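You operate a simulated robot arm through the tools that you are given. There is no shell and no other tool. Be economical: measure what you need, move in short steps, check, and stop when the job is done.

Carry out the task below with a simulated two-armed robot. There is one attempt and no reset: what you move stays moved.

TASK
Top the white bin up to about the red line.
Fine: by the jog button alone; fan on before any powder runs and left on; pull the gate knob out and push it shut after.

Only the result counts: the job must be done as asked and must still hold three seconds after the hand-in. Knocking over, shifting, dropping, spilling or breaking anything else fails it.

THE ROBOT
Two 7-joint arms with two-finger grippers on one trunk, hanging from a carriage that runs on a gantry, over the field with the corners [-1176, 649], [-1491, -592], [1126, -1256], [1441, -15] (x, y) and turns from -6.004 to 6.004 rad about z. Base frame: it is fixed where the carriage stands at the start and does not move with it; the origin is on the floor, on the carriage's upright axis, x ahead of it, y to its left, z up. Units: mm, rad, N and s.
The left shoulder is at the start at [40, 158, 1002], the right one opposite. With the tool pointing down near the work surface each hand reaches from about 180 to 600 mm from the robot's upright axis, wherever it stands, measured 20 degrees to its own side. Places, roughly: dolly brake pedal [2100, -300, 100]; green feed button [1700, -200, 800]; orange drawer lever [1700, -200, 600]; tipping table [1700, 0, 400]; tipping table dial [1900, -300, 800]; tipping table fan switch [1800, -300, 800]; white bin [2250, 0, 250]; white gate knob [1400, -100, 700]; white jog button [1900, -300, 600]. Payload 1.96 kg a hand.
The TCP of each hand is the grasp point between the finger pads, 20 mm short of the fingertips. In the tool frame z runs along the fingers and y along their closing line. Largest opening 72 mm; the body of the gripper starts 38 mm behind the TCP.
Orientation is that of the tool frame in the base frame, as [roll, pitch, yaw] about the fixed x, y, z axes, in that order (R = Rz(yaw) Ry(pitch) Rx(roll)). With the fingers straight down and closing along the base's y, the tool's x points along the base's -x, its y along +y and its z along -z.

THE INTERFACE
- The arms move only by the tool servo_tool. It takes "left_plan", "right_plan" or both (then of equal length, played together; a hand with none holds still); each is a list of rows, each an object (a shift or turn left out is 0, a gripper value left out holds the last) with "xyz": the shift along the tool's x, y, z in mm, a list of three; "rotation": the turn, a rotation vector about the tool's x, y, z in rad, a list of three; "jaw": the gripper command, from -1 (shut) to 1 (fully open), values between in proportion. In form: [{"xyz": [tx, ty, tz], "rotation": [wx, wy, wz], "jaw": jaw}, ...]. A call has 1 to 8 rows; each row is the pose to reach, as a shift and turn from the pose commanded when the call began, along the tool's axes at that moment. Rows are played at 5 a second. More than 50 mm and 0.15 rad between two rows, or a gripper value outside its range, and nothing of the call is played. A pose out of reach is approached as far as the arm can. The call stops where the force on the tool passes 60 N (or 10 N more than at its start, if that is more) or the arm is blocked; 0.2 s more then pass. The fingers move at their own pace (about 45 mm/s each) and stop on an object; they squeeze with about 38 N. The grip force told is the motor's: it shows also when the fingers shut on nothing. Time passes only in rows, and 0.2 s behind the last, so rows that repeat a pose let the fingers close. It gives the time, the measured TCP pose, the force on the tool (base axes), the opening and the grip force at its end, in the units of the frame above (readings bear some noise), with the torque about the TCP (base axes, N m) and any sound that the robot's microphone picked up, and new pictures: "show" is both (left out), scene, wrist or none (wrist: the cameras of the hands that moved).
- Cameras (640 x 400 px; columns grow to the right, rows downward): "scene" is now at [245.9, 9.9, 1384.6]; the picture's right is [0.09, -1.00, 0.00], its down [-0.76, -0.07, -0.65] and it looks along [0.64, 0.06, -0.76] (base axes); focal length 254 px, centre (320, 200). "left" rides on the left gripper at [71, -19, -82] in its tool frame; the picture's right is [0.26, 0.97, 0.00], its down [-0.67, 0.18, -0.72] and it looks along [-0.69, 0.19, 0.70] (tool axes); focal length 280 px, centre (320, 200). "right" rides on the right gripper at [71, 19, -82] in its tool frame; the picture's right is [-0.26, 0.97, 0.00], its down [-0.67, -0.18, -0.72] and it looks along [-0.69, -0.19, 0.70] (tool axes); focal length 280 px, centre (320, 200). There is no depth. A picture from a camera that has moved, and an enlarged one, comes with that camera's place and axes in the base frame and with its lens. The place of the scene camera against the robot may be out by one fixed shift of up to 25 mm in any direction.
- raise_lower(by): slides the trunk up (or, below 0, down) by that many mm; the arms and the scene camera ride with it, the base frame stays. It gives what a move gives, with no picture.
- drive_base(legs): drives the robot by 1 to 6 legs, each [ahead, left, turn to the left] in mm, mm and rad, along the robot's own axes; the way and the turn of a leg run together, so that a leg with both is an arc; at most 1500 mm and 3.142 rad a leg. The arms and the cameras ride along, it lands a little off, and it stops where it bumps. It keeps to its track: a leg is cut to what the track allows. It gives what a move gives, and a new picture of the scene camera.
- pan_tilt(pan, tilt): turns the head with the scene camera to pan (to the left, within 1.501 rad either way) and tilt (down, from -0.506 to 1.204), counted from straight ahead of the robot. It gives what a move gives, and a new picture of the scene camera.
- enlarge(camera, box): a new picture of the part [left, top, right, bottom] of that camera's present view, enlarged. The clock stands still meanwhile.
- hand_in(): hands the job in; it is judged then, once.

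Go step by step. Nothing tells you exact positions but the pictures and the camera data: compare them with the known pose of the tool, close in by small moves and look again before you grip or let go. The budget is 135 turns and 274 pictures, counting those below and the enlarged ones. Unless the task says otherwise, let go and move clear before handing in, and close with one line.

The tools are called after "Call:" as name(argument=value, ...) on one line, values as JSON. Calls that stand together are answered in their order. servo_tool: Moves the arms, as the interface text tells. Its arguments: {"type":"object","properties":{"left_plan":{"type":"array","items":{"type":"object","properties":{"xyz":{"type":"array","items":{"type":"number"}},"rotation":{"type":"array","items":{"type":"number"}},"jaw":{"type":"number"}}}},"right_plan":{"type":"array","items":{"type":"object","properties":{"xyz":{"type":"array","items":{"type":"number"}},"rotation":{"type":"array","items":{"type":"number"}},"jaw":{"type":"number"}}}},"show":{"type":"string","enum":["both","scene","wrist","none"]}},"required":[]} The other tools are called the same way: raise_lower (by) slides the trunk up or down; drive_base (legs) drives the base; pan_tilt (pan, tilt) turns the head that bears the scene camera; enlarge (camera, box) takes an enlarged picture of a part of a camera's view; hand_in () hands the job in.

At the start:

```text
time_s: 0.0
left_position: [349.1, 120.1, 899.6]
left_orientation: [-3.141, 0.0, 3.141]
left_wrist_force: [-0.2, 0.3, -0.3]
left_moment: [0.01, -0.03, 0.02]
left_gripper_width: 71.9
left_gripper_force: 0.0
right_position: [391.7, -162.2, 955.7]
right_orientation: [3.141, 0.0, -3.141]
right_wrist_force: [-0.2, -0.2, 0.3]
right_moment: [0.03, -0.01, 0.04]
right_gripper_width: 71.9
right_gripper_force: 0.1
trunk travel left (down, up): [-325.0, 515.0]
robot x, y, heading: [0.8, 3.4, 0.0]
head pan, tilt: [0.086, 0.869]
```

scene: 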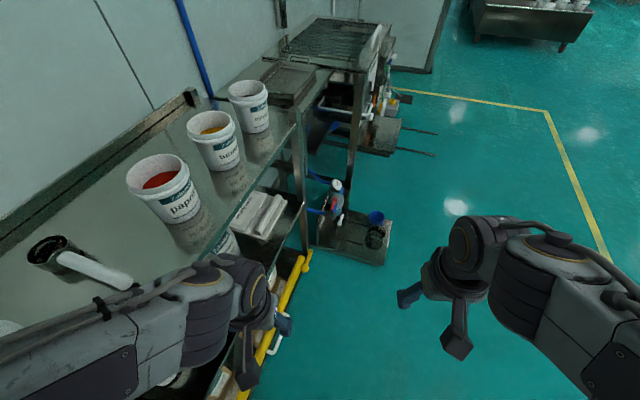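
right: 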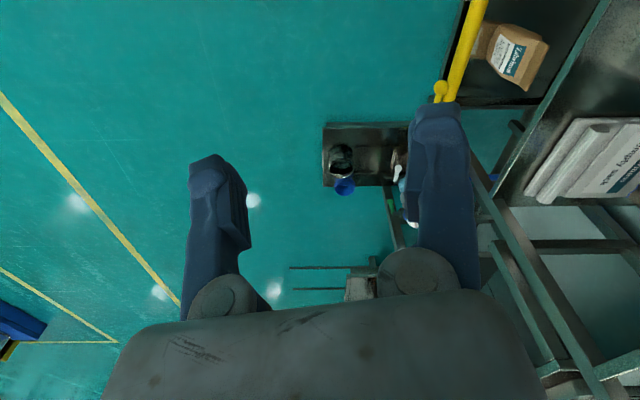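
left: 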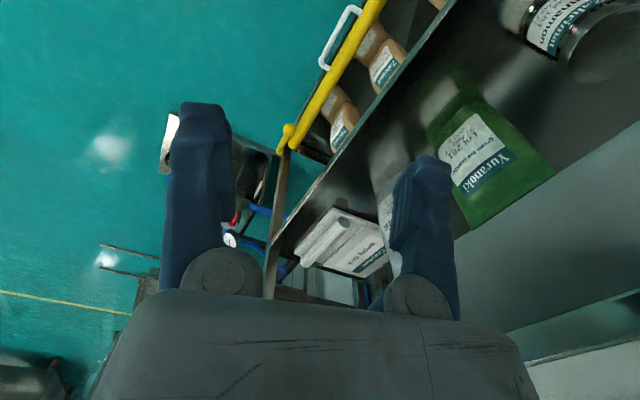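

I see a shelf on the left and, farther ahead, the tipping table with its controls. I'll look at it more closely before I drive.

Call:
pan_tilt(pan=0.0, tilt=0.45)

Call:
enlarge(camera="scene", box=[200, 100, 440, 250])

```text
time_s: 0.9
left_position: [347.6, 120.5, 900.2]
left_orientation: [-3.141, -0.002, -3.141]
left_wrist_force: [-0.5, -0.1, 0.3]
left_moment: [0.02, 0.0, -0.02]
left_gripper_width: 72.0
left_gripper_force: 0.1
right_position: [391.7, -162.0, 956.1]
right_orientation: [-3.141, 0.001, -3.141]
right_wrist_force: [-0.7, 0.4, 0.2]
right_moment: [-0.02, -0.02, -0.02]
right_gripper_width: 72.0
right_gripper_force: 0.0
trunk travel left (down, up): [-325.0, 515.0]
robot x, y, heading: [-1.6, -1.0, -0.002]
head pan, tilt: [0.0, 0.45]
camera scene: at [260.9, 3.3, 1420.4], right [0.0, -1.0, 0.0], down [-0.44, 0.0, -0.9], along [0.9, 0.0, -0.44], focal length 254 px, centre (320, 200)
```

scene: 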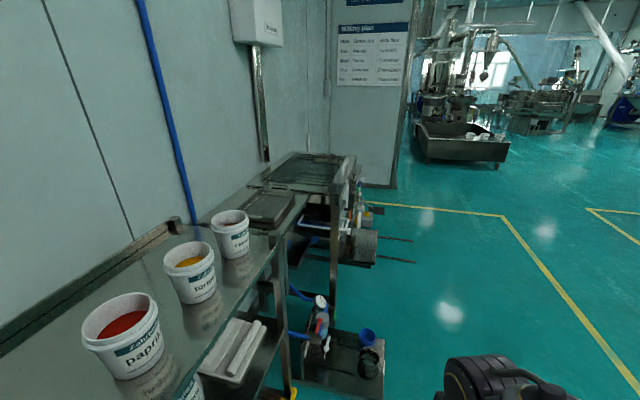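

```text
2.67 times, centred on (320, 175) of scene
camera zoom: at [260.9, 3.3, 1420.4], right [0.0, -1.0, 0.0], down [-0.44, 0.0, -0.9], along [0.9, 0.0, -0.44], focal length 678 px, centre (320, 267)
```

zoom: 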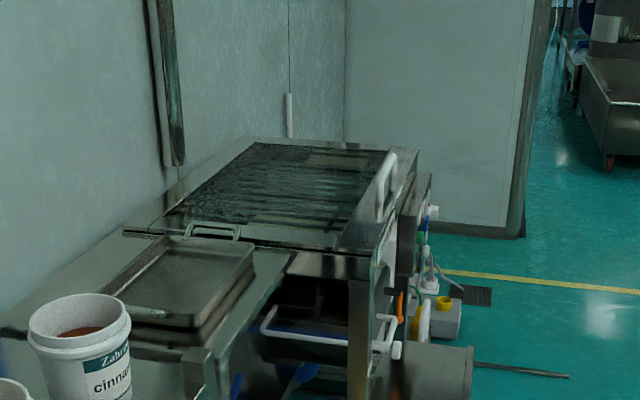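

The control side of the table faces away from the wall, towards -y. I'll drive out to the right and ahead, then turn towards it.

Call:
drive_base(legs=[[0, -750, 0], [1000, 0, 0], [0, 0, 0.9]])

```text
time_s: 12.0
left_position: [1079.1, -401.7, 900.4]
left_orientation: [3.141, 0.001, -2.22]
left_wrist_force: [0.2, 0.6, -0.2]
left_moment: [0.02, -0.01, 0.0]
left_gripper_width: 72.1
left_gripper_force: 0.1
right_position: [1331.0, -538.1, 955.5]
right_orientation: [3.141, -0.001, -2.219]
right_wrist_force: [0.3, -0.3, -0.1]
right_moment: [0.01, 0.01, 0.0]
right_gripper_width: 71.8
right_gripper_force: 0.0
trunk travel left (down, up): [-325.0, 515.0]
robot x, y, heading: [965.2, -750.0, 0.927]
head pan, tilt: [0.0, 0.45]
camera scene: at [1125.8, -547.8, 1420.5], right [0.8, -0.6, 0.0], down [-0.26, -0.35, -0.9], along [0.54, 0.72, -0.44], focal length 254 px, centre (320, 200)
```

scene: 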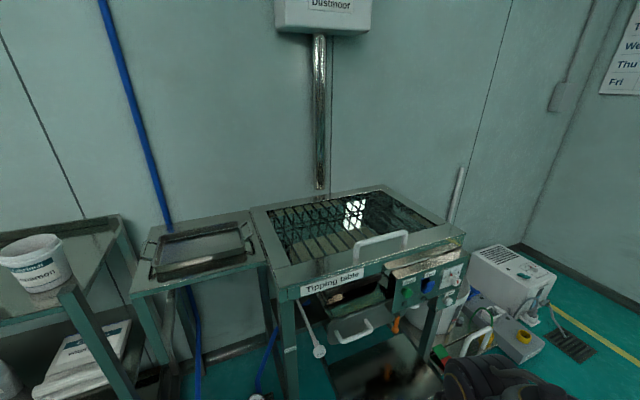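

Call:
enlarge(camera="scene", box=[240, 220, 560, 400])

Call:
enlarge(camera="scene", box=[360, 230, 520, 330])

Call:
enlarge(camera="right", box=[0, 0, 640, 400])

```text
2.00 times, centred on (400, 310) of scene
camera zoom: at [1125.8, -547.8, 1420.5], right [0.8, -0.6, 0.0], down [-0.26, -0.35, -0.9], along [0.54, 0.72, -0.44], focal length 509 px, centre (160, -20)
```

zoom: 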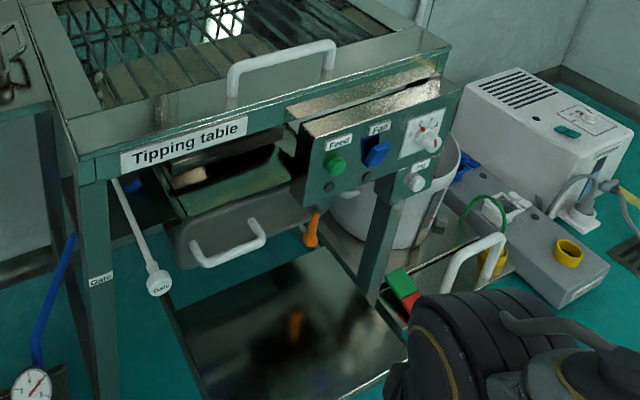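

```text
4.00 times, centred on (440, 280) of scene
camera zoom: at [1125.8, -547.8, 1420.5], right [0.8, -0.6, 0.0], down [-0.26, -0.35, -0.9], along [0.54, 0.72, -0.44], focal length 1018 px, centre (-160, -120)
```

zoom: 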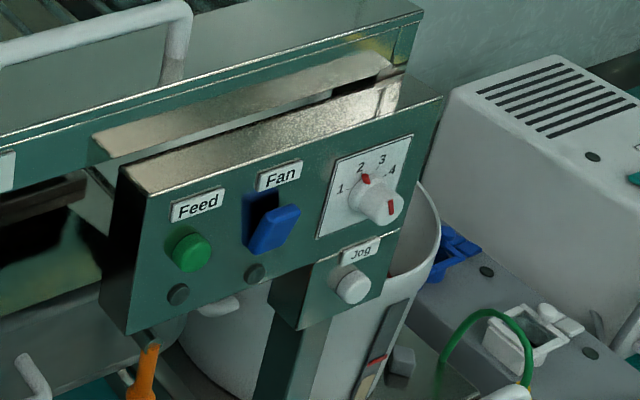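

```text
1.00 times, centred on (320, 200) of right (not enlarged: the box is as wide or as high as the picture)
camera zoom: at [1272.4, -582.9, 1039.4], right [-0.61, 0.79, 0.0], down [0.55, 0.43, 0.72], along [0.57, 0.44, -0.7], focal length 280 px, centre (320, 200)
```

zoom: 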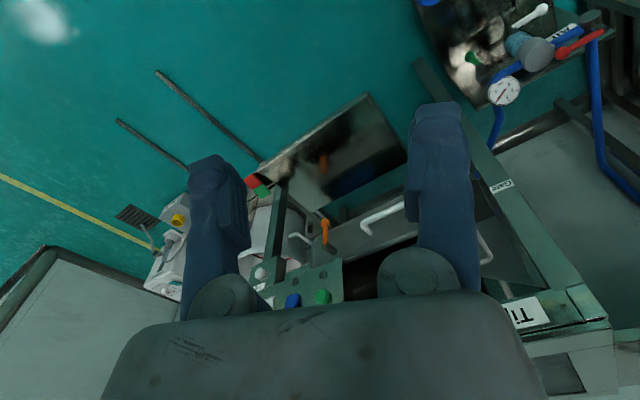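

The panel faces about 14° off -y, carrying Feed, Fan, dial and Jog. The gate knob is at the left leg and the bin with its sight strip is behind on the right. I'll square up in front of it.

Call:
drive_base(legs=[[0, 0, 0.396], [0, -270, 0]])

Call:
raise_lower(by=-250)

Call:
pan_tilt(pan=-0.4, tilt=0.45)

```text
time_s: 15.0
left_position: [1194.8, -452.5, 900.3]
left_orientation: [3.141, 0.002, -1.826]
left_wrist_force: [1.0, -0.7, 0.2]
left_moment: [-0.01, 0.01, -0.02]
left_gripper_width: 71.9
left_gripper_force: 0.0
right_position: [1478.8, -479.8, 955.8]
right_orientation: [-3.141, 0.0, -1.825]
right_wrist_force: [-0.3, -0.3, 0.8]
right_moment: [0.01, -0.01, -0.03]
right_gripper_width: 71.8
right_gripper_force: 0.0
trunk travel left (down, up): [-325.0, 515.0]
robot x, y, heading: [1222.4, -819.8, 1.314]
head pan, tilt: [0.0, 0.45]
camera scene: at [1295.7, -572.5, 1420.5], right [0.97, -0.25, 0.0], down [-0.11, -0.42, -0.9], along [0.23, 0.87, -0.44], focal length 254 px, centre (320, 200)
```

scene: 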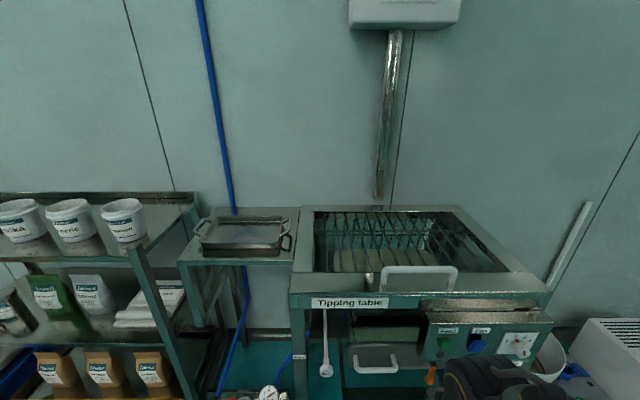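

```text
time_s: 17.6
left_position: [1193.8, -451.7, 650.0]
left_orientation: [3.141, -0.002, -1.827]
left_wrist_force: [0.0, -0.5, 0.1]
left_moment: [-0.03, -0.02, -0.04]
left_gripper_width: 71.9
left_gripper_force: 0.0
right_position: [1478.5, -479.7, 704.8]
right_orientation: [-3.141, 0.0, -1.826]
right_wrist_force: [0.6, 0.2, 0.6]
right_moment: [-0.01, 0.02, 0.02]
right_gripper_width: 71.8
right_gripper_force: 0.1
trunk travel left (down, up): [-75.0, 765.0]
robot x, y, heading: [1223.6, -820.5, 1.319]
head pan, tilt: [0.0, 0.45]
```

```text
time_s: 18.5
left_position: [1193.8, -453.8, 649.8]
left_orientation: [-3.14, -0.001, -1.826]
left_wrist_force: [0.2, -0.8, 0.6]
left_moment: [0.03, 0.02, 0.01]
left_gripper_width: 72.2
left_gripper_force: 0.1
right_position: [1478.4, -480.6, 706.5]
right_orientation: [-3.142, 0.0, -1.825]
right_wrist_force: [-0.3, 0.2, 0.3]
right_moment: [-0.02, -0.01, 0.01]
right_gripper_width: 72.0
right_gripper_force: 0.1
trunk travel left (down, up): [-75.0, 765.0]
robot x, y, heading: [1222.7, -820.3, 1.319]
head pan, tilt: [-0.4, 0.45]
camera scene: at [1328.0, -588.3, 1170.5], right [0.79, -0.61, 0.0], down [-0.26, -0.35, -0.9], along [0.55, 0.71, -0.44], focal length 254 px, centre (320, 200)
```

scene: 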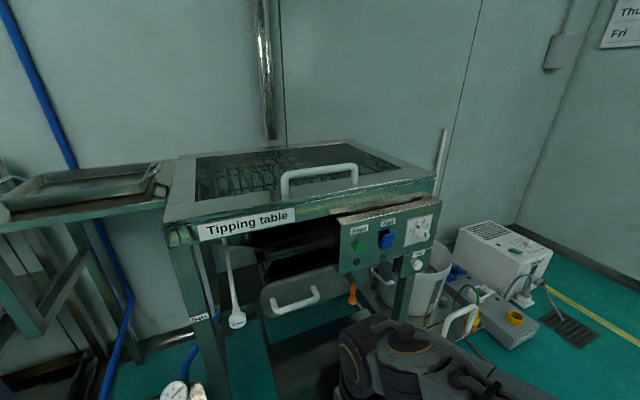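

Call:
enlarge(camera="scene", box=[330, 190, 560, 340])

Call:
enlarge(camera="scene", box=[180, 200, 370, 340])

Call:
enlarge(camera="scene", box=[390, 230, 490, 330])

```text
2.67 times, centred on (445, 265) of scene
camera zoom: at [1328.0, -588.3, 1170.5], right [0.79, -0.61, 0.0], down [-0.26, -0.35, -0.9], along [0.55, 0.71, -0.44], focal length 678 px, centre (-13, 27)
```

zoom: 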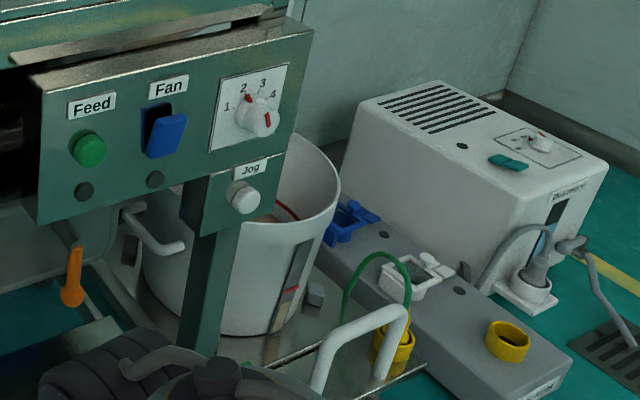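

```text
2.86 times, centred on (275, 270) of scene
camera zoom: at [1328.0, -588.3, 1170.5], right [0.79, -0.61, 0.0], down [-0.26, -0.35, -0.9], along [0.55, 0.71, -0.44], focal length 727 px, centre (449, 0)
```

zoom: 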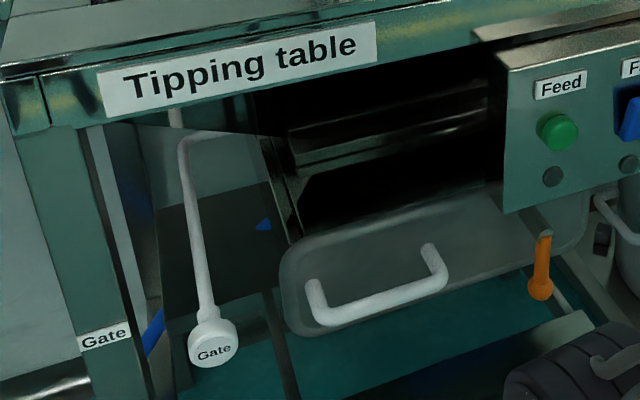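

```text
4.00 times, centred on (440, 280) of scene
camera zoom: at [1328.0, -588.3, 1170.5], right [0.79, -0.61, 0.0], down [-0.26, -0.35, -0.9], along [0.55, 0.71, -0.44], focal length 1018 px, centre (-160, -120)
```

zoom: 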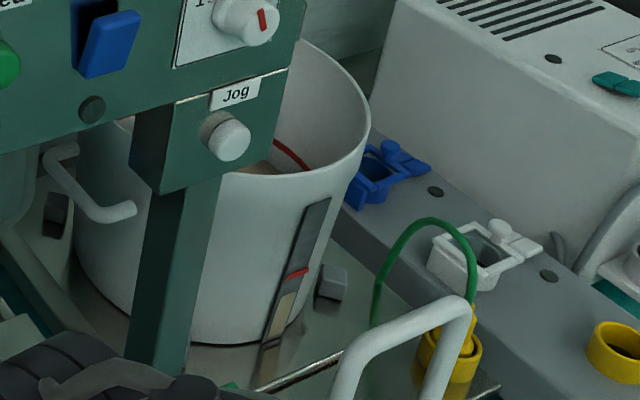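

Positions from two views, all approximate: Jog (1940, -275, 630), Fan (1830, -250, 760), gate knob (1438, -118, 622) on a rod running straight into the table. The bin level is a little under the red line. I'll tilt both hands to point forward, 30° below level.

Call:
servo_tool(left_plan=[{"xyz": [-10, 0, 0], "rotation": [0, -0.15, 0]}, {"xyz": [-20, 0, 0], "rotation": [0, -0.3, 0]}, {"xyz": [-30, 0, 0], "rotation": [0, -0.45, 0]}, {"xyz": [-40, 0, 0], "rotation": [0, -0.6, 0]}, {"xyz": [-50, 0, 0], "rotation": [0, -0.75, 0]}, {"xyz": [-60, 0, 0], "rotation": [0, -0.9, 0]}, {"xyz": [-60, 0, 0], "rotation": [0, -1.047, 0]}], right_plan=[{"xyz": [-10, 0, 0], "rotation": [0, -0.15, 0], "jaw": -1}, {"xyz": [-20, 0, 0], "rotation": [0, -0.3, 0]}, {"xyz": [-30, 0, 0], "rotation": [0, -0.45, 0]}, {"xyz": [-40, 0, 0], "rotation": [0, -0.6, 0]}, {"xyz": [-50, 0, 0], "rotation": [0, -0.75, 0]}, {"xyz": [-60, 0, 0], "rotation": [0, -0.9, 0]}, {"xyz": [-60, 0, 0], "rotation": [0, -1.047, 0]}], show="both")

```text
time_s: 20.1
left_position: [1210.2, -395.6, 650.9]
left_orientation: [-3.138, 1.049, -1.824]
left_wrist_force: [0.1, -0.3, 0.5]
left_moment: [0.01, -0.04, 0.03]
left_gripper_width: 71.9
left_gripper_force: 0.0
right_position: [1493.7, -424.5, 704.8]
right_orientation: [-3.14, 1.047, -1.825]
right_wrist_force: [0.0, -0.5, 0.4]
right_moment: [0.0, 0.02, 0.0]
right_gripper_width: 0.0
right_gripper_force: 29.6
trunk travel left (down, up): [-75.0, 765.0]
robot x, y, heading: [1220.5, -818.0, 1.315]
head pan, tilt: [-0.4, 0.45]
camera scene: at [1328.4, -589.1, 1170.5], right [0.79, -0.61, 0.0], down [-0.26, -0.35, -0.9], along [0.55, 0.71, -0.44], focal length 254 px, centre (320, 200)
camera right: at [1448.4, -524.2, 686.4], right [-0.9, 0.37, 0.23], down [0.11, -0.32, 0.94], along [0.42, 0.87, 0.25], focal length 280 px, centre (320, 200)
camera left: at [1200.6, -503.2, 629.9], right [-0.97, 0.12, -0.23], down [-0.25, -0.23, 0.94], along [0.06, 0.97, 0.25], focal length 280 px, centre (320, 200)
```

scene: 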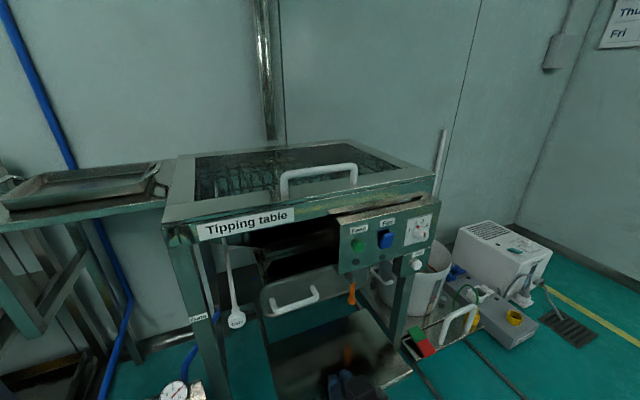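
right: 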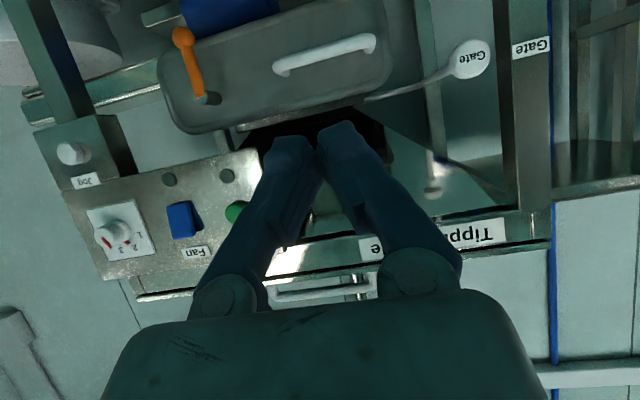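
left: 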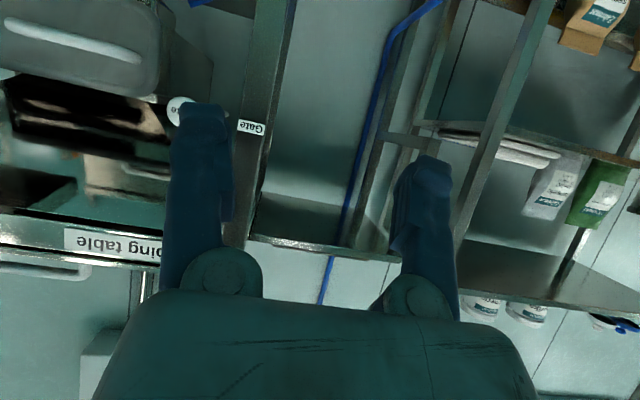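

The wrist cameras give a clear (upside-down) view: the gate cap is at about (1414, -167, 653). I'll drive 150 mm closer and triangulate the buttons again from there.

Call:
drive_base(legs=[[130, 0, 0]])

Call:
enlarge(camera="right", box=[0, 0, 640, 400])

Call:
enlarge(camera="left", box=[0, 0, 640, 400])

```text
time_s: 21.4
left_position: [1240.7, -271.9, 650.6]
left_orientation: [3.141, 1.048, -1.825]
left_wrist_force: [-0.3, -0.1, -0.2]
left_moment: [0.03, 0.01, -0.04]
left_gripper_width: 72.1
left_gripper_force: 0.0
right_position: [1526.1, -301.5, 705.7]
right_orientation: [3.141, 1.046, -1.827]
right_wrist_force: [0.1, 0.5, -0.1]
right_moment: [0.04, 0.02, 0.01]
right_gripper_width: 0.1
right_gripper_force: 29.3
trunk travel left (down, up): [-75.0, 765.0]
robot x, y, heading: [1254.9, -701.6, 1.316]
head pan, tilt: [-0.4, 0.45]
camera scene: at [1359.9, -465.8, 1170.5], right [0.79, -0.61, 0.0], down [-0.26, -0.35, -0.9], along [0.55, 0.71, -0.44], focal length 254 px, centre (320, 200)
```

scene: 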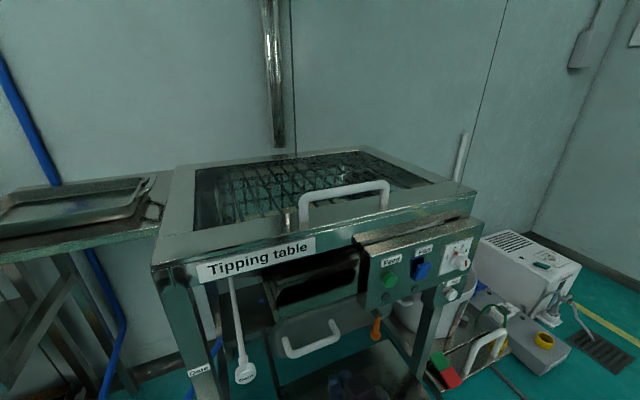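

```text
1.00 times, centred on (320, 200) of right (not enlarged: the box is as wide or as high as the picture)
camera zoom: at [1479.7, -400.7, 686.6], right [-0.9, 0.37, 0.23], down [0.11, -0.32, 0.94], along [0.42, 0.87, 0.25], focal length 280 px, centre (320, 200)
```

zoom: 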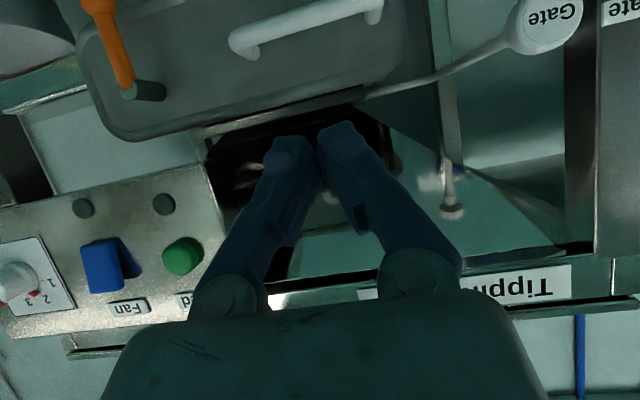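

```text
1.00 times, centred on (320, 200) of left (not enlarged: the box is as wide or as high as the picture)
camera zoom: at [1231.9, -379.8, 630.0], right [-0.97, 0.12, -0.23], down [-0.25, -0.23, 0.94], along [0.06, 0.97, 0.25], focal length 280 px, centre (320, 200)
```

zoom: 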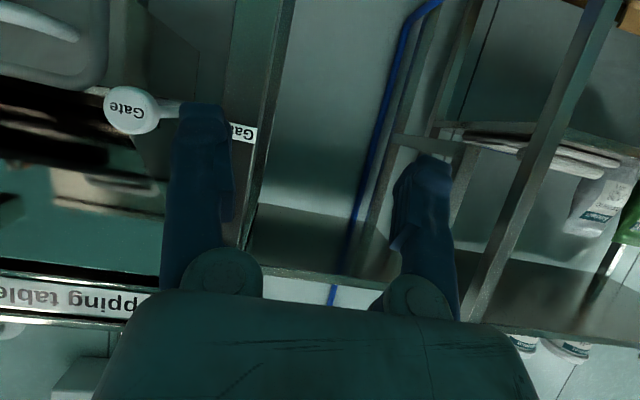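

Refined from the right camera: Fan ≈ (1788, -266, 766), Feed ≈ (1720, -232, 776), Jog ≈ (1918, -295, 641). I'll bring the closed right hand in front of the Fan switch, standing off.

Call:
servo_tool(right_plan=[{"xyz": [-12, -41, -7]}, {"xyz": [-24, -82, -14]}, {"xyz": [-36, -123, -21]}, {"xyz": [-48, -164, -28]}, {"xyz": [-60, -205, -35]}, {"xyz": [-60, -245, -35]}, {"xyz": [-60, -245, -35]}], show="both")

Call:
enlarge(camera="scene", box=[360, 220, 500, 320])

```text
time_s: 23.0
left_position: [1240.1, -271.4, 650.6]
left_orientation: [-3.141, 1.049, -1.827]
left_wrist_force: [-0.2, 0.1, -0.5]
left_moment: [0.03, 0.0, 0.03]
left_gripper_width: 72.3
left_gripper_force: 0.1
right_position: [1764.1, -362.0, 770.5]
right_orientation: [-3.141, 1.046, -1.824]
right_wrist_force: [0.6, 0.5, -0.1]
right_moment: [0.0, -0.05, 0.0]
right_gripper_width: 0.1
right_gripper_force: 29.7
trunk travel left (down, up): [-75.0, 765.0]
robot x, y, heading: [1254.1, -694.1, 1.315]
head pan, tilt: [-0.4, 0.45]
camera scene: at [1359.6, -465.4, 1170.5], right [0.79, -0.61, 0.0], down [-0.27, -0.35, -0.9], along [0.55, 0.71, -0.44], focal length 254 px, centre (320, 200)
camera right: at [1718.7, -461.0, 750.9], right [-0.9, 0.37, 0.23], down [0.11, -0.32, 0.94], along [0.42, 0.87, 0.25], focal length 280 px, centre (320, 200)
```

scene: 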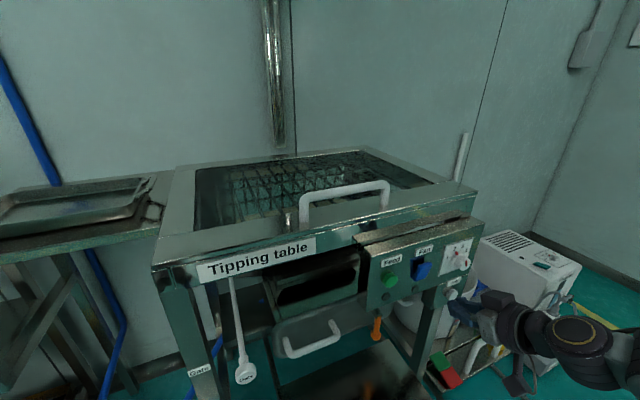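
right: 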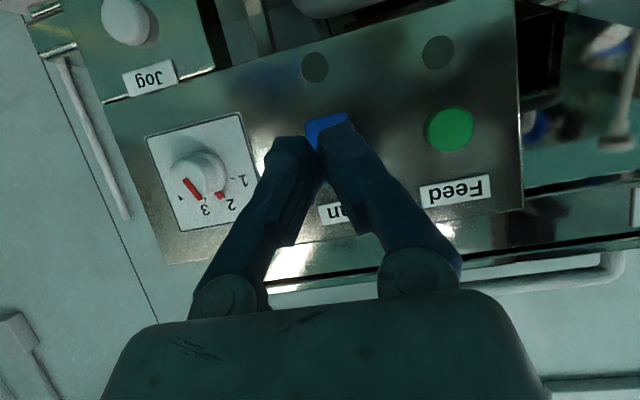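

```text
4.00 times, centred on (430, 270) of scene
camera zoom: at [1359.6, -465.4, 1170.5], right [0.79, -0.61, 0.0], down [-0.27, -0.35, -0.9], along [0.55, 0.71, -0.44], focal length 1018 px, centre (-120, -80)
```

zoom: 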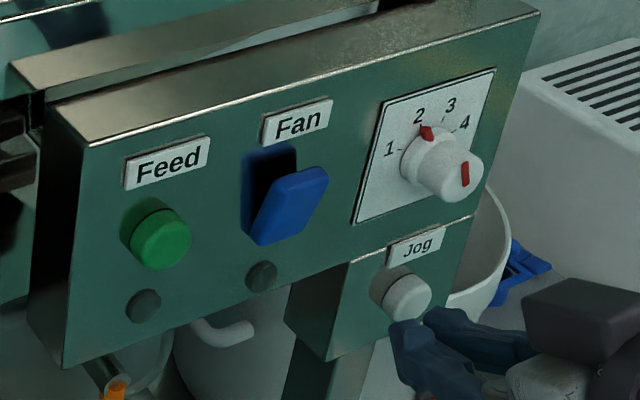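

The rocker's top half sticks out and its lamp is dark, so I'll press the top half in. First I'll come close.

Call:
servo_tool(right_plan=[{"xyz": [-14, 0, 15]}, {"xyz": [-24, 0, 32]}, {"xyz": [-34, 0, 49]}, {"xyz": [-34, 0, 49]}], show="both")

Call:
enlarge(camera="scene", box=[360, 220, 500, 320])

```text
time_s: 24.0
left_position: [1241.1, -271.4, 650.4]
left_orientation: [-3.141, 1.048, -1.826]
left_wrist_force: [0.0, -0.4, -0.1]
left_moment: [-0.03, 0.0, 0.02]
left_gripper_width: 72.0
left_gripper_force: 0.0
right_position: [1774.7, -306.8, 778.1]
right_orientation: [-3.141, 1.048, -1.825]
right_wrist_force: [0.7, -0.9, -0.7]
right_moment: [0.03, 0.0, -0.01]
right_gripper_width: 0.2
right_gripper_force: 29.5
trunk travel left (down, up): [-75.0, 765.0]
robot x, y, heading: [1256.1, -693.0, 1.318]
head pan, tilt: [-0.4, 0.45]
camera scene: at [1360.0, -466.0, 1170.4], right [0.79, -0.61, 0.0], down [-0.26, -0.35, -0.9], along [0.55, 0.71, -0.44], focal length 254 px, centre (320, 200)
camera right: at [1730.7, -405.7, 758.4], right [-0.9, 0.37, 0.23], down [0.11, -0.32, 0.94], along [0.42, 0.87, 0.25], focal length 280 px, centre (320, 200)
```

scene: 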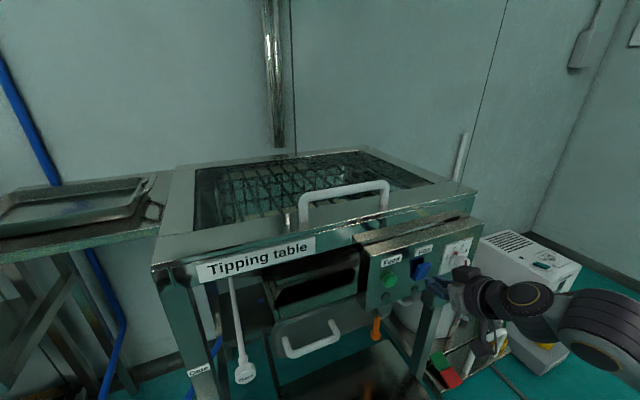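
right: 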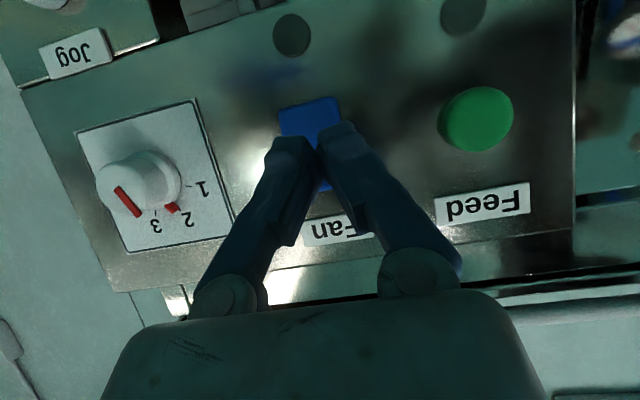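

```text
4.00 times, centred on (430, 270) of scene
camera zoom: at [1360.0, -466.0, 1170.4], right [0.79, -0.61, 0.0], down [-0.26, -0.35, -0.9], along [0.55, 0.71, -0.44], focal length 1018 px, centre (-120, -80)
```

zoom: 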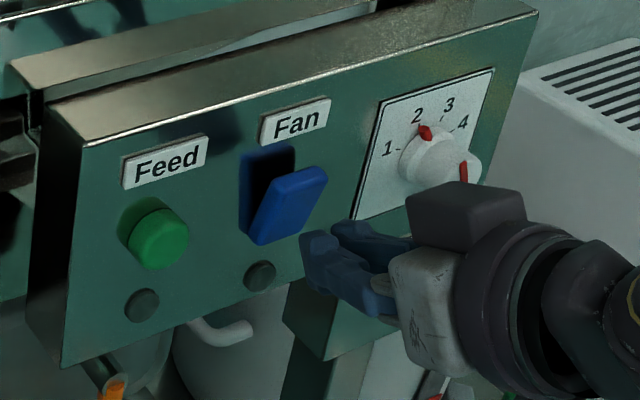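

The fingertips are about 15 mm from the upper half of the rocker. I'll go up 5, right 5, and press in by small steps.

Call:
servo_tool(right_plan=[{"xyz": [-4.3, -5, -2.5]}, {"xyz": [-9.3, -5, 6.2]}, {"xyz": [-14.3, -5, 14.8]}, {"xyz": [-17.3, -5, 20]}, {"xyz": [-19.3, -5, 23.5]}, {"xyz": [-21.3, -5, 27]}, {"xyz": [-23.3, -5, 30.5]}], show="wrist")

Call:
enlarge(camera="scene", box=[360, 220, 500, 320])

```text
time_s: 25.6
left_position: [1241.0, -281.4, 648.4]
left_orientation: [-3.141, 1.042, -1.824]
left_wrist_force: [-0.3, 0.8, -0.1]
left_moment: [-0.03, -0.02, 0.0]
left_gripper_width: 71.8
left_gripper_force: 0.0
right_position: [1790.5, -279.1, 783.7]
right_orientation: [3.141, 1.046, -1.823]
right_wrist_force: [-16.1, -45.4, 31.1]
right_moment: [0.48, -0.05, 0.08]
right_gripper_width: 5.9
right_gripper_force: 29.5
trunk travel left (down, up): [-75.0, 765.0]
robot x, y, heading: [1254.5, -698.6, 1.314]
head pan, tilt: [-0.4, 0.45]
heard: click
camera right: at [1744.6, -377.8, 765.9], right [-0.9, 0.37, 0.23], down [0.11, -0.32, 0.94], along [0.42, 0.87, 0.25], focal length 280 px, centre (320, 200)
```

right: 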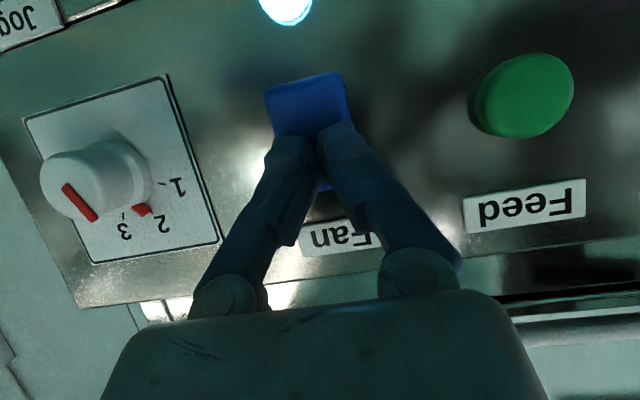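

```text
4.00 times, centred on (430, 270) of scene
camera zoom: at [1359.2, -472.7, 1169.7], right [0.79, -0.61, 0.0], down [-0.27, -0.35, -0.9], along [0.55, 0.71, -0.44], focal length 1018 px, centre (-120, -80)
```

zoom: 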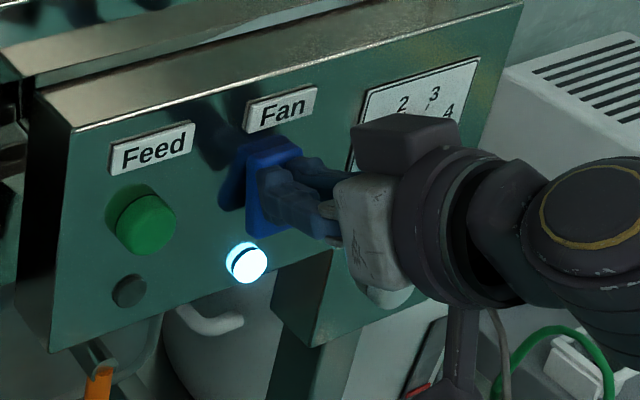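

The Fan clicked on and its lamp is lit. I'll back the right hand off, then work the gate with the left.

Call:
servo_tool(right_plan=[{"xyz": [15, 0, -26]}, {"xyz": [30, 0, -52]}, {"xyz": [45, 0, -78]}, {"xyz": [45, 0, -78]}], show="none")

Call:
pan_tilt(pan=-0.1, tilt=0.6)

Call:
enlarge(camera="left", box=[0, 0, 640, 400])

```text
time_s: 26.6
left_position: [1240.8, -271.7, 649.6]
left_orientation: [-3.141, 1.046, -1.827]
left_wrist_force: [-0.2, -0.1, 0.0]
left_moment: [0.02, 0.02, 0.04]
left_gripper_width: 72.1
left_gripper_force: 0.1
right_position: [1770.9, -359.7, 786.6]
right_orientation: [-3.138, 1.047, -1.823]
right_wrist_force: [-0.3, 0.0, 0.8]
right_moment: [0.02, 0.01, 0.02]
right_gripper_width: 0.2
right_gripper_force: 29.8
trunk travel left (down, up): [-75.0, 765.0]
robot x, y, heading: [1254.9, -698.0, 1.317]
head pan, tilt: [-0.4, 0.45]
```

```text
time_s: 27.4
left_position: [1242.5, -272.7, 652.1]
left_orientation: [-3.141, 1.047, -1.824]
left_wrist_force: [0.0, -0.7, -0.1]
left_moment: [-0.02, 0.01, 0.03]
left_gripper_width: 72.0
left_gripper_force: 0.1
right_position: [1769.2, -359.1, 786.4]
right_orientation: [-3.141, 1.047, -1.824]
right_wrist_force: [-1.2, 0.5, -0.2]
right_moment: [0.01, 0.01, 0.01]
right_gripper_width: 0.1
right_gripper_force: 29.6
trunk travel left (down, up): [-75.0, 765.0]
robot x, y, heading: [1257.7, -698.0, 1.316]
head pan, tilt: [-0.099, 0.6]
camera scene: at [1334.7, -455.6, 1157.0], right [0.94, -0.35, 0.0], down [-0.2, -0.53, -0.83], along [0.29, 0.77, -0.56], focal length 254 px, centre (320, 200)
```

scene: 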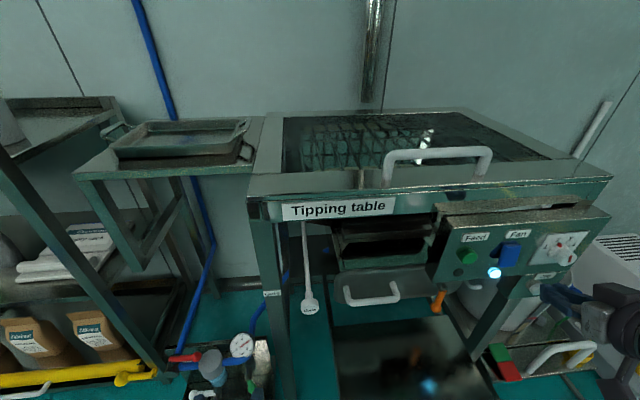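

```text
1.00 times, centred on (320, 200) of left (not enlarged: the box is as wide or as high as the picture)
camera zoom: at [1232.0, -379.5, 630.1], right [-0.97, 0.12, -0.23], down [-0.25, -0.23, 0.94], along [0.06, 0.97, 0.25], focal length 280 px, centre (320, 200)
```

zoom: 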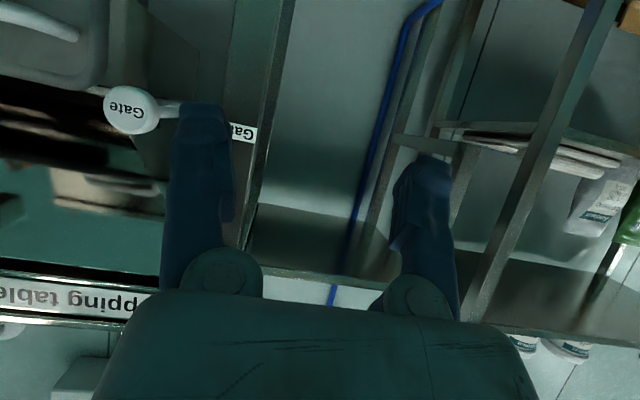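

The gate cap is at about (1414, -160, 655) and about 45 mm across. I'll bring the open left hand in line with it.

Call:
servo_tool(left_plan=[{"xyz": [0, -46, 0], "jaw": 1}, {"xyz": [0, -92, 0]}, {"xyz": [-3, -139, -2]}, {"xyz": [-23, -139, 33]}, {"xyz": [-43, -139, 67]}, {"xyz": [-43, -139, 67]}], show="both")

Call:
enlarge(camera="scene", box=[240, 220, 400, 320])

```text
time_s: 28.8
left_position: [1397.3, -227.8, 654.1]
left_orientation: [-3.127, 1.043, -1.804]
left_wrist_force: [-0.5, 0.0, -0.4]
left_moment: [0.08, -0.03, -0.02]
left_gripper_width: 71.9
left_gripper_force: 0.0
right_position: [1768.8, -358.3, 787.3]
right_orientation: [3.142, 1.045, -1.825]
right_wrist_force: [-0.1, -0.3, 0.2]
right_moment: [0.0, 0.0, -0.04]
right_gripper_width: 0.1
right_gripper_force: 29.5
trunk travel left (down, up): [-75.0, 765.0]
robot x, y, heading: [1255.1, -693.5, 1.315]
head pan, tilt: [-0.099, 0.6]
camera scene: at [1334.4, -456.1, 1156.9], right [0.94, -0.35, 0.0], down [-0.2, -0.53, -0.82], along [0.29, 0.77, -0.57], focal length 254 px, centre (320, 200)
camera left: at [1389.3, -335.8, 634.1], right [-0.97, 0.11, -0.23], down [-0.25, -0.23, 0.94], along [0.05, 0.97, 0.24], focal length 280 px, centre (320, 200)
```

scene: 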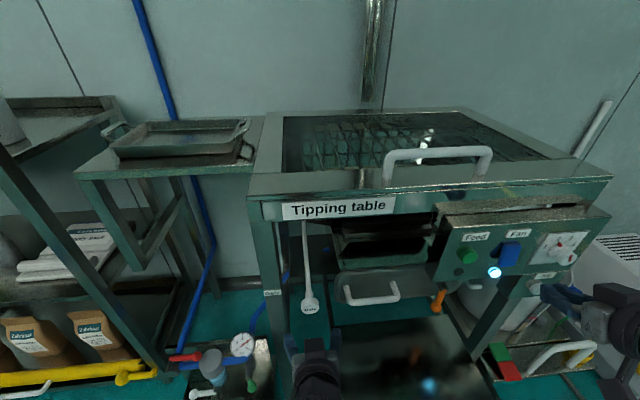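
left: 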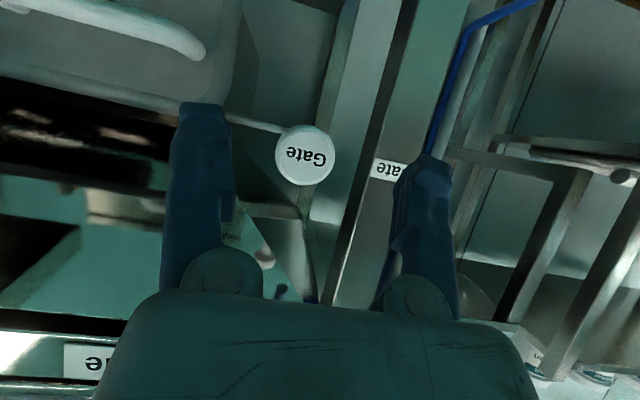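

```text
4.00 times, centred on (320, 270) of scene
camera zoom: at [1334.4, -456.1, 1156.9], right [0.94, -0.35, 0.0], down [-0.2, -0.53, -0.82], along [0.29, 0.77, -0.57], focal length 1018 px, centre (320, -80)
```

zoom: 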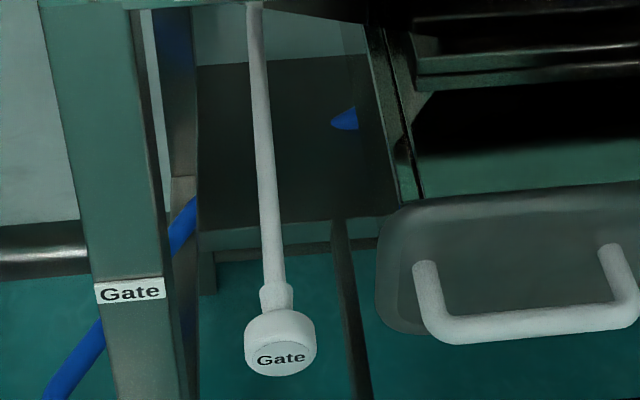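

The hand is lined up with the cap. I'll advance about 77 mm so the pads straddle it.

Call:
servo_tool(left_plan=[{"xyz": [-13, 0, 22]}, {"xyz": [-26, 0, 45]}, {"xyz": [-38.5, 0, 66.7]}, {"xyz": [-38.5, 0, 66.7]}], show="both")

Call:
enlarge(camera="scene", box=[240, 220, 400, 320])

```text
time_s: 29.8
left_position: [1415.0, -156.3, 652.0]
left_orientation: [3.139, 1.045, -1.827]
left_wrist_force: [0.1, -0.6, -0.9]
left_moment: [0.01, -0.02, -0.02]
left_gripper_width: 72.1
left_gripper_force: 0.0
right_position: [1768.8, -359.7, 787.1]
right_orientation: [-3.142, 1.047, -1.823]
right_wrist_force: [0.0, -0.8, 0.3]
right_moment: [0.01, -0.04, 0.01]
right_gripper_width: 0.3
right_gripper_force: 29.4
trunk travel left (down, up): [-75.0, 765.0]
robot x, y, heading: [1255.1, -695.1, 1.313]
head pan, tilt: [-0.099, 0.6]
camera scene: at [1334.6, -456.0, 1156.9], right [0.94, -0.35, 0.0], down [-0.2, -0.53, -0.82], along [0.29, 0.77, -0.57], focal length 254 px, centre (320, 200)
camera left: at [1406.2, -264.7, 632.2], right [-0.97, 0.12, -0.23], down [-0.25, -0.23, 0.94], along [0.06, 0.97, 0.25], focal length 280 px, centre (320, 200)
```

scene: 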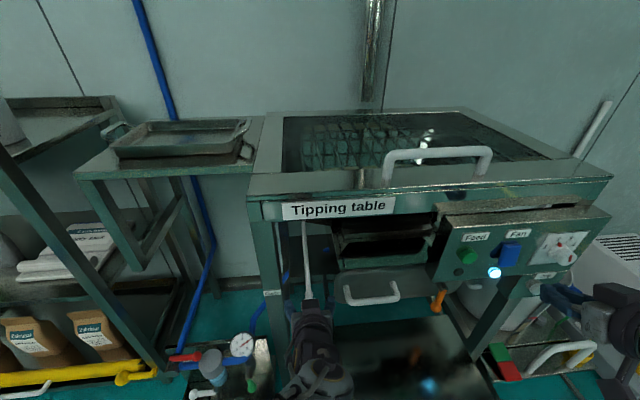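
left: 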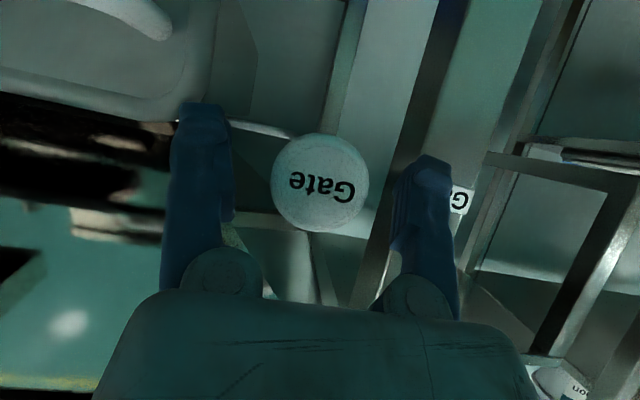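

```text
4.00 times, centred on (320, 270) of scene
camera zoom: at [1334.6, -456.0, 1156.9], right [0.94, -0.35, 0.0], down [-0.2, -0.53, -0.82], along [0.29, 0.77, -0.57], focal length 1018 px, centre (320, -80)
```

zoom: 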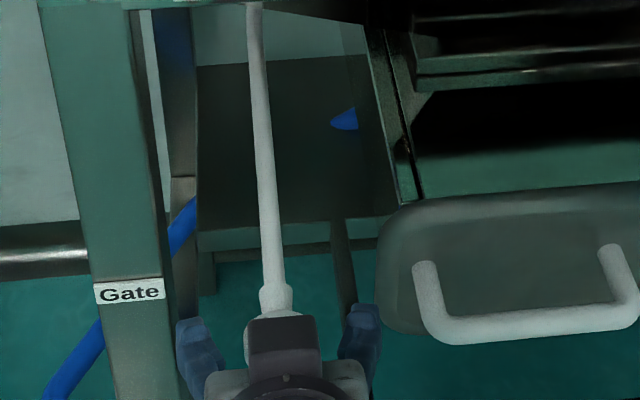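

The cap is centred between the fingers. I'll go 12 mm deeper and close.

Call:
servo_tool(left_plan=[{"xyz": [-6, 0, 10.4], "jaw": 1}, {"xyz": [-6, 0, 10.4], "jaw": -1}, {"xyz": [-6, 0, 10.4]}, {"xyz": [-6, 0, 10.4]}, {"xyz": [-6, 0, 10.4]}, {"xyz": [-6, 0, 10.4]}], show="wrist")

Call:
enlarge(camera="scene", box=[240, 220, 400, 320])

```text
time_s: 31.2
left_position: [1417.4, -145.2, 653.6]
left_orientation: [-3.142, 1.046, -1.826]
left_wrist_force: [0.1, 0.6, -2.4]
left_moment: [0.0, 0.01, 0.01]
left_gripper_width: 33.0
left_gripper_force: 39.9
right_position: [1769.1, -358.1, 787.2]
right_orientation: [3.141, 1.047, -1.826]
right_wrist_force: [0.1, 1.0, -0.7]
right_moment: [0.0, 0.01, -0.06]
right_gripper_width: 0.0
right_gripper_force: 29.7
trunk travel left (down, up): [-75.0, 765.0]
robot x, y, heading: [1257.7, -696.4, 1.317]
head pan, tilt: [-0.099, 0.6]
camera left: at [1409.3, -252.8, 632.6], right [-0.97, 0.12, -0.23], down [-0.25, -0.23, 0.94], along [0.06, 0.97, 0.25], focal length 280 px, centre (320, 200)
```

left: 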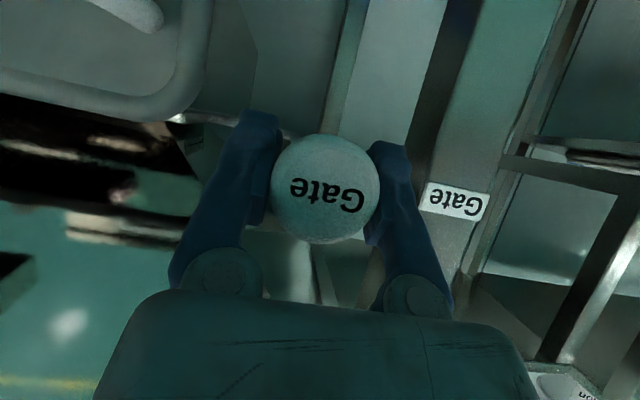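

```text
4.00 times, centred on (320, 270) of scene
camera zoom: at [1334.5, -455.8, 1156.9], right [0.94, -0.35, 0.0], down [-0.2, -0.53, -0.82], along [0.29, 0.77, -0.57], focal length 1018 px, centre (320, -80)
```

zoom: 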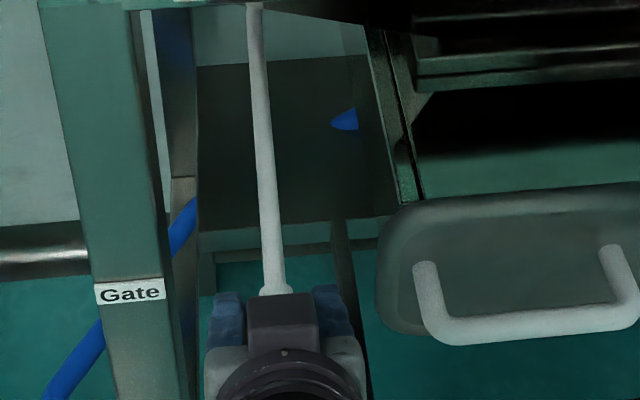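

The cap is gripped (33 mm). I'll pull straight out by 80 mm.

Call:
servo_tool(left_plan=[{"xyz": [5, 0, -8.7]}, {"xyz": [10, 0, -17.3]}, {"xyz": [15, 0, -26]}, {"xyz": [20, 0, -34.6]}, {"xyz": [25, 0, -43.3]}, {"xyz": [30, 0, -52]}, {"xyz": [35, 0, -60.6]}, {"xyz": [40, 0, -69.3]}], show="wrist")

Call:
enlarge(camera="scene", box=[240, 220, 400, 320])

```text
time_s: 33.0
left_position: [1399.1, -218.1, 652.6]
left_orientation: [-3.128, 1.042, -1.805]
left_wrist_force: [9.8, -1.3, 2.3]
left_moment: [1.45, -0.35, 0.4]
left_gripper_width: 33.0
left_gripper_force: 40.1
right_position: [1773.0, -359.2, 789.0]
right_orientation: [-3.138, 1.046, -1.823]
right_wrist_force: [0.5, 0.2, -0.2]
right_moment: [-0.01, 0.01, 0.0]
right_gripper_width: 0.2
right_gripper_force: 29.8
trunk travel left (down, up): [-75.0, 765.0]
robot x, y, heading: [1255.2, -695.4, 1.311]
head pan, tilt: [-0.099, 0.6]
camera left: at [1391.1, -327.9, 633.3], right [-0.97, 0.11, -0.23], down [-0.25, -0.22, 0.94], along [0.05, 0.97, 0.24], focal length 280 px, centre (320, 200)
```

left: 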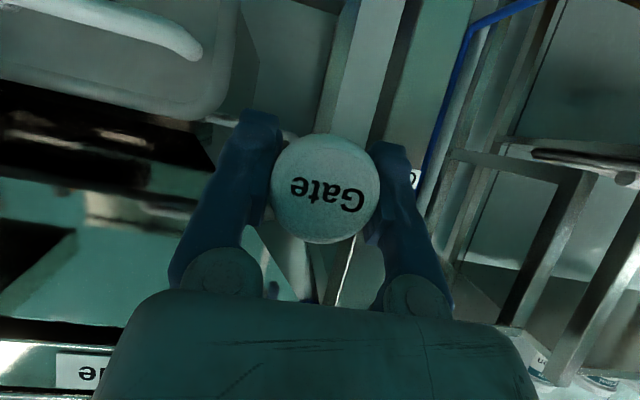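

```text
4.00 times, centred on (320, 270) of scene
camera zoom: at [1336.6, -455.8, 1157.3], right [0.94, -0.35, 0.0], down [-0.19, -0.53, -0.83], along [0.29, 0.77, -0.56], focal length 1018 px, centre (320, -80)
```

zoom: 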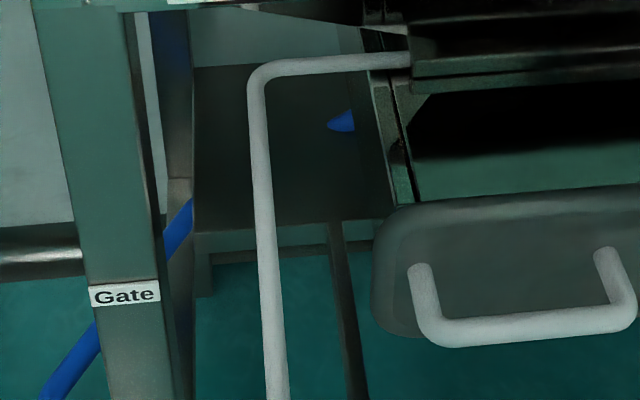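

The knob has come out about 75 mm with almost no resistance, and the left arm is near the limit of its posture. I'll pull the rest by backing the base a little.

Call:
drive_base(legs=[[-30, 0, 0]])

Call:
enlarge(camera="left", box=[0, 0, 640, 400])

```text
time_s: 34.0
left_position: [1393.1, -242.2, 659.8]
left_orientation: [-3.103, 1.055, -1.778]
left_wrist_force: [11.8, 8.6, 6.5]
left_moment: [0.46, -0.51, -0.08]
left_gripper_width: 36.4
left_gripper_force: 39.4
right_position: [1767.7, -385.8, 790.0]
right_orientation: [-3.135, 1.049, -1.822]
right_wrist_force: [0.1, -0.1, 0.2]
right_moment: [-0.02, -0.02, -0.01]
right_gripper_width: 0.0
right_gripper_force: 30.0
trunk travel left (down, up): [-75.0, 765.0]
robot x, y, heading: [1247.9, -725.9, 1.314]
head pan, tilt: [-0.099, 0.6]
stopped in leg 1: the force on the tool passed its limit at 64 N (the readings are from after the stop); the commanded pose is now the measured one
camera scene: at [1330.5, -482.8, 1157.8], right [0.94, -0.35, 0.0], down [-0.19, -0.53, -0.83], along [0.29, 0.77, -0.56], focal length 254 px, centre (320, 200)
```

scene: 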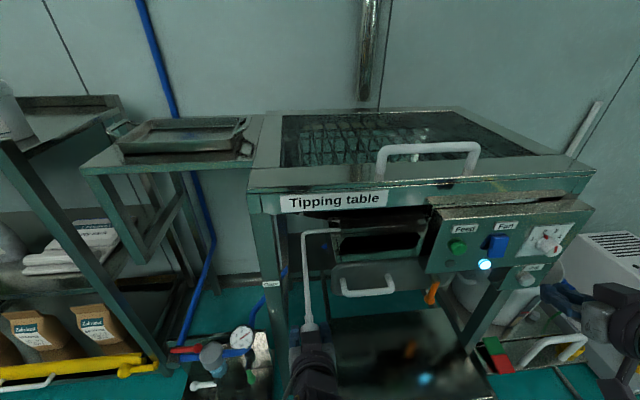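

```text
1.00 times, centred on (320, 200) of left (not enlarged: the box is as wide or as high as the picture)
camera zoom: at [1386.3, -349.8, 638.3], right [-0.96, 0.11, -0.25], down [-0.27, -0.23, 0.94], along [0.04, 0.97, 0.25], focal length 280 px, centre (320, 200)
```

zoom: 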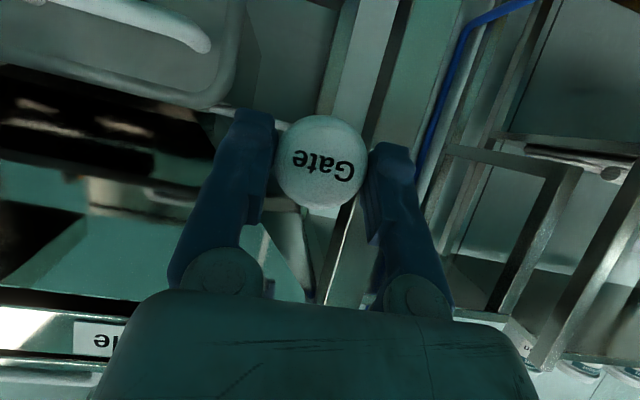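

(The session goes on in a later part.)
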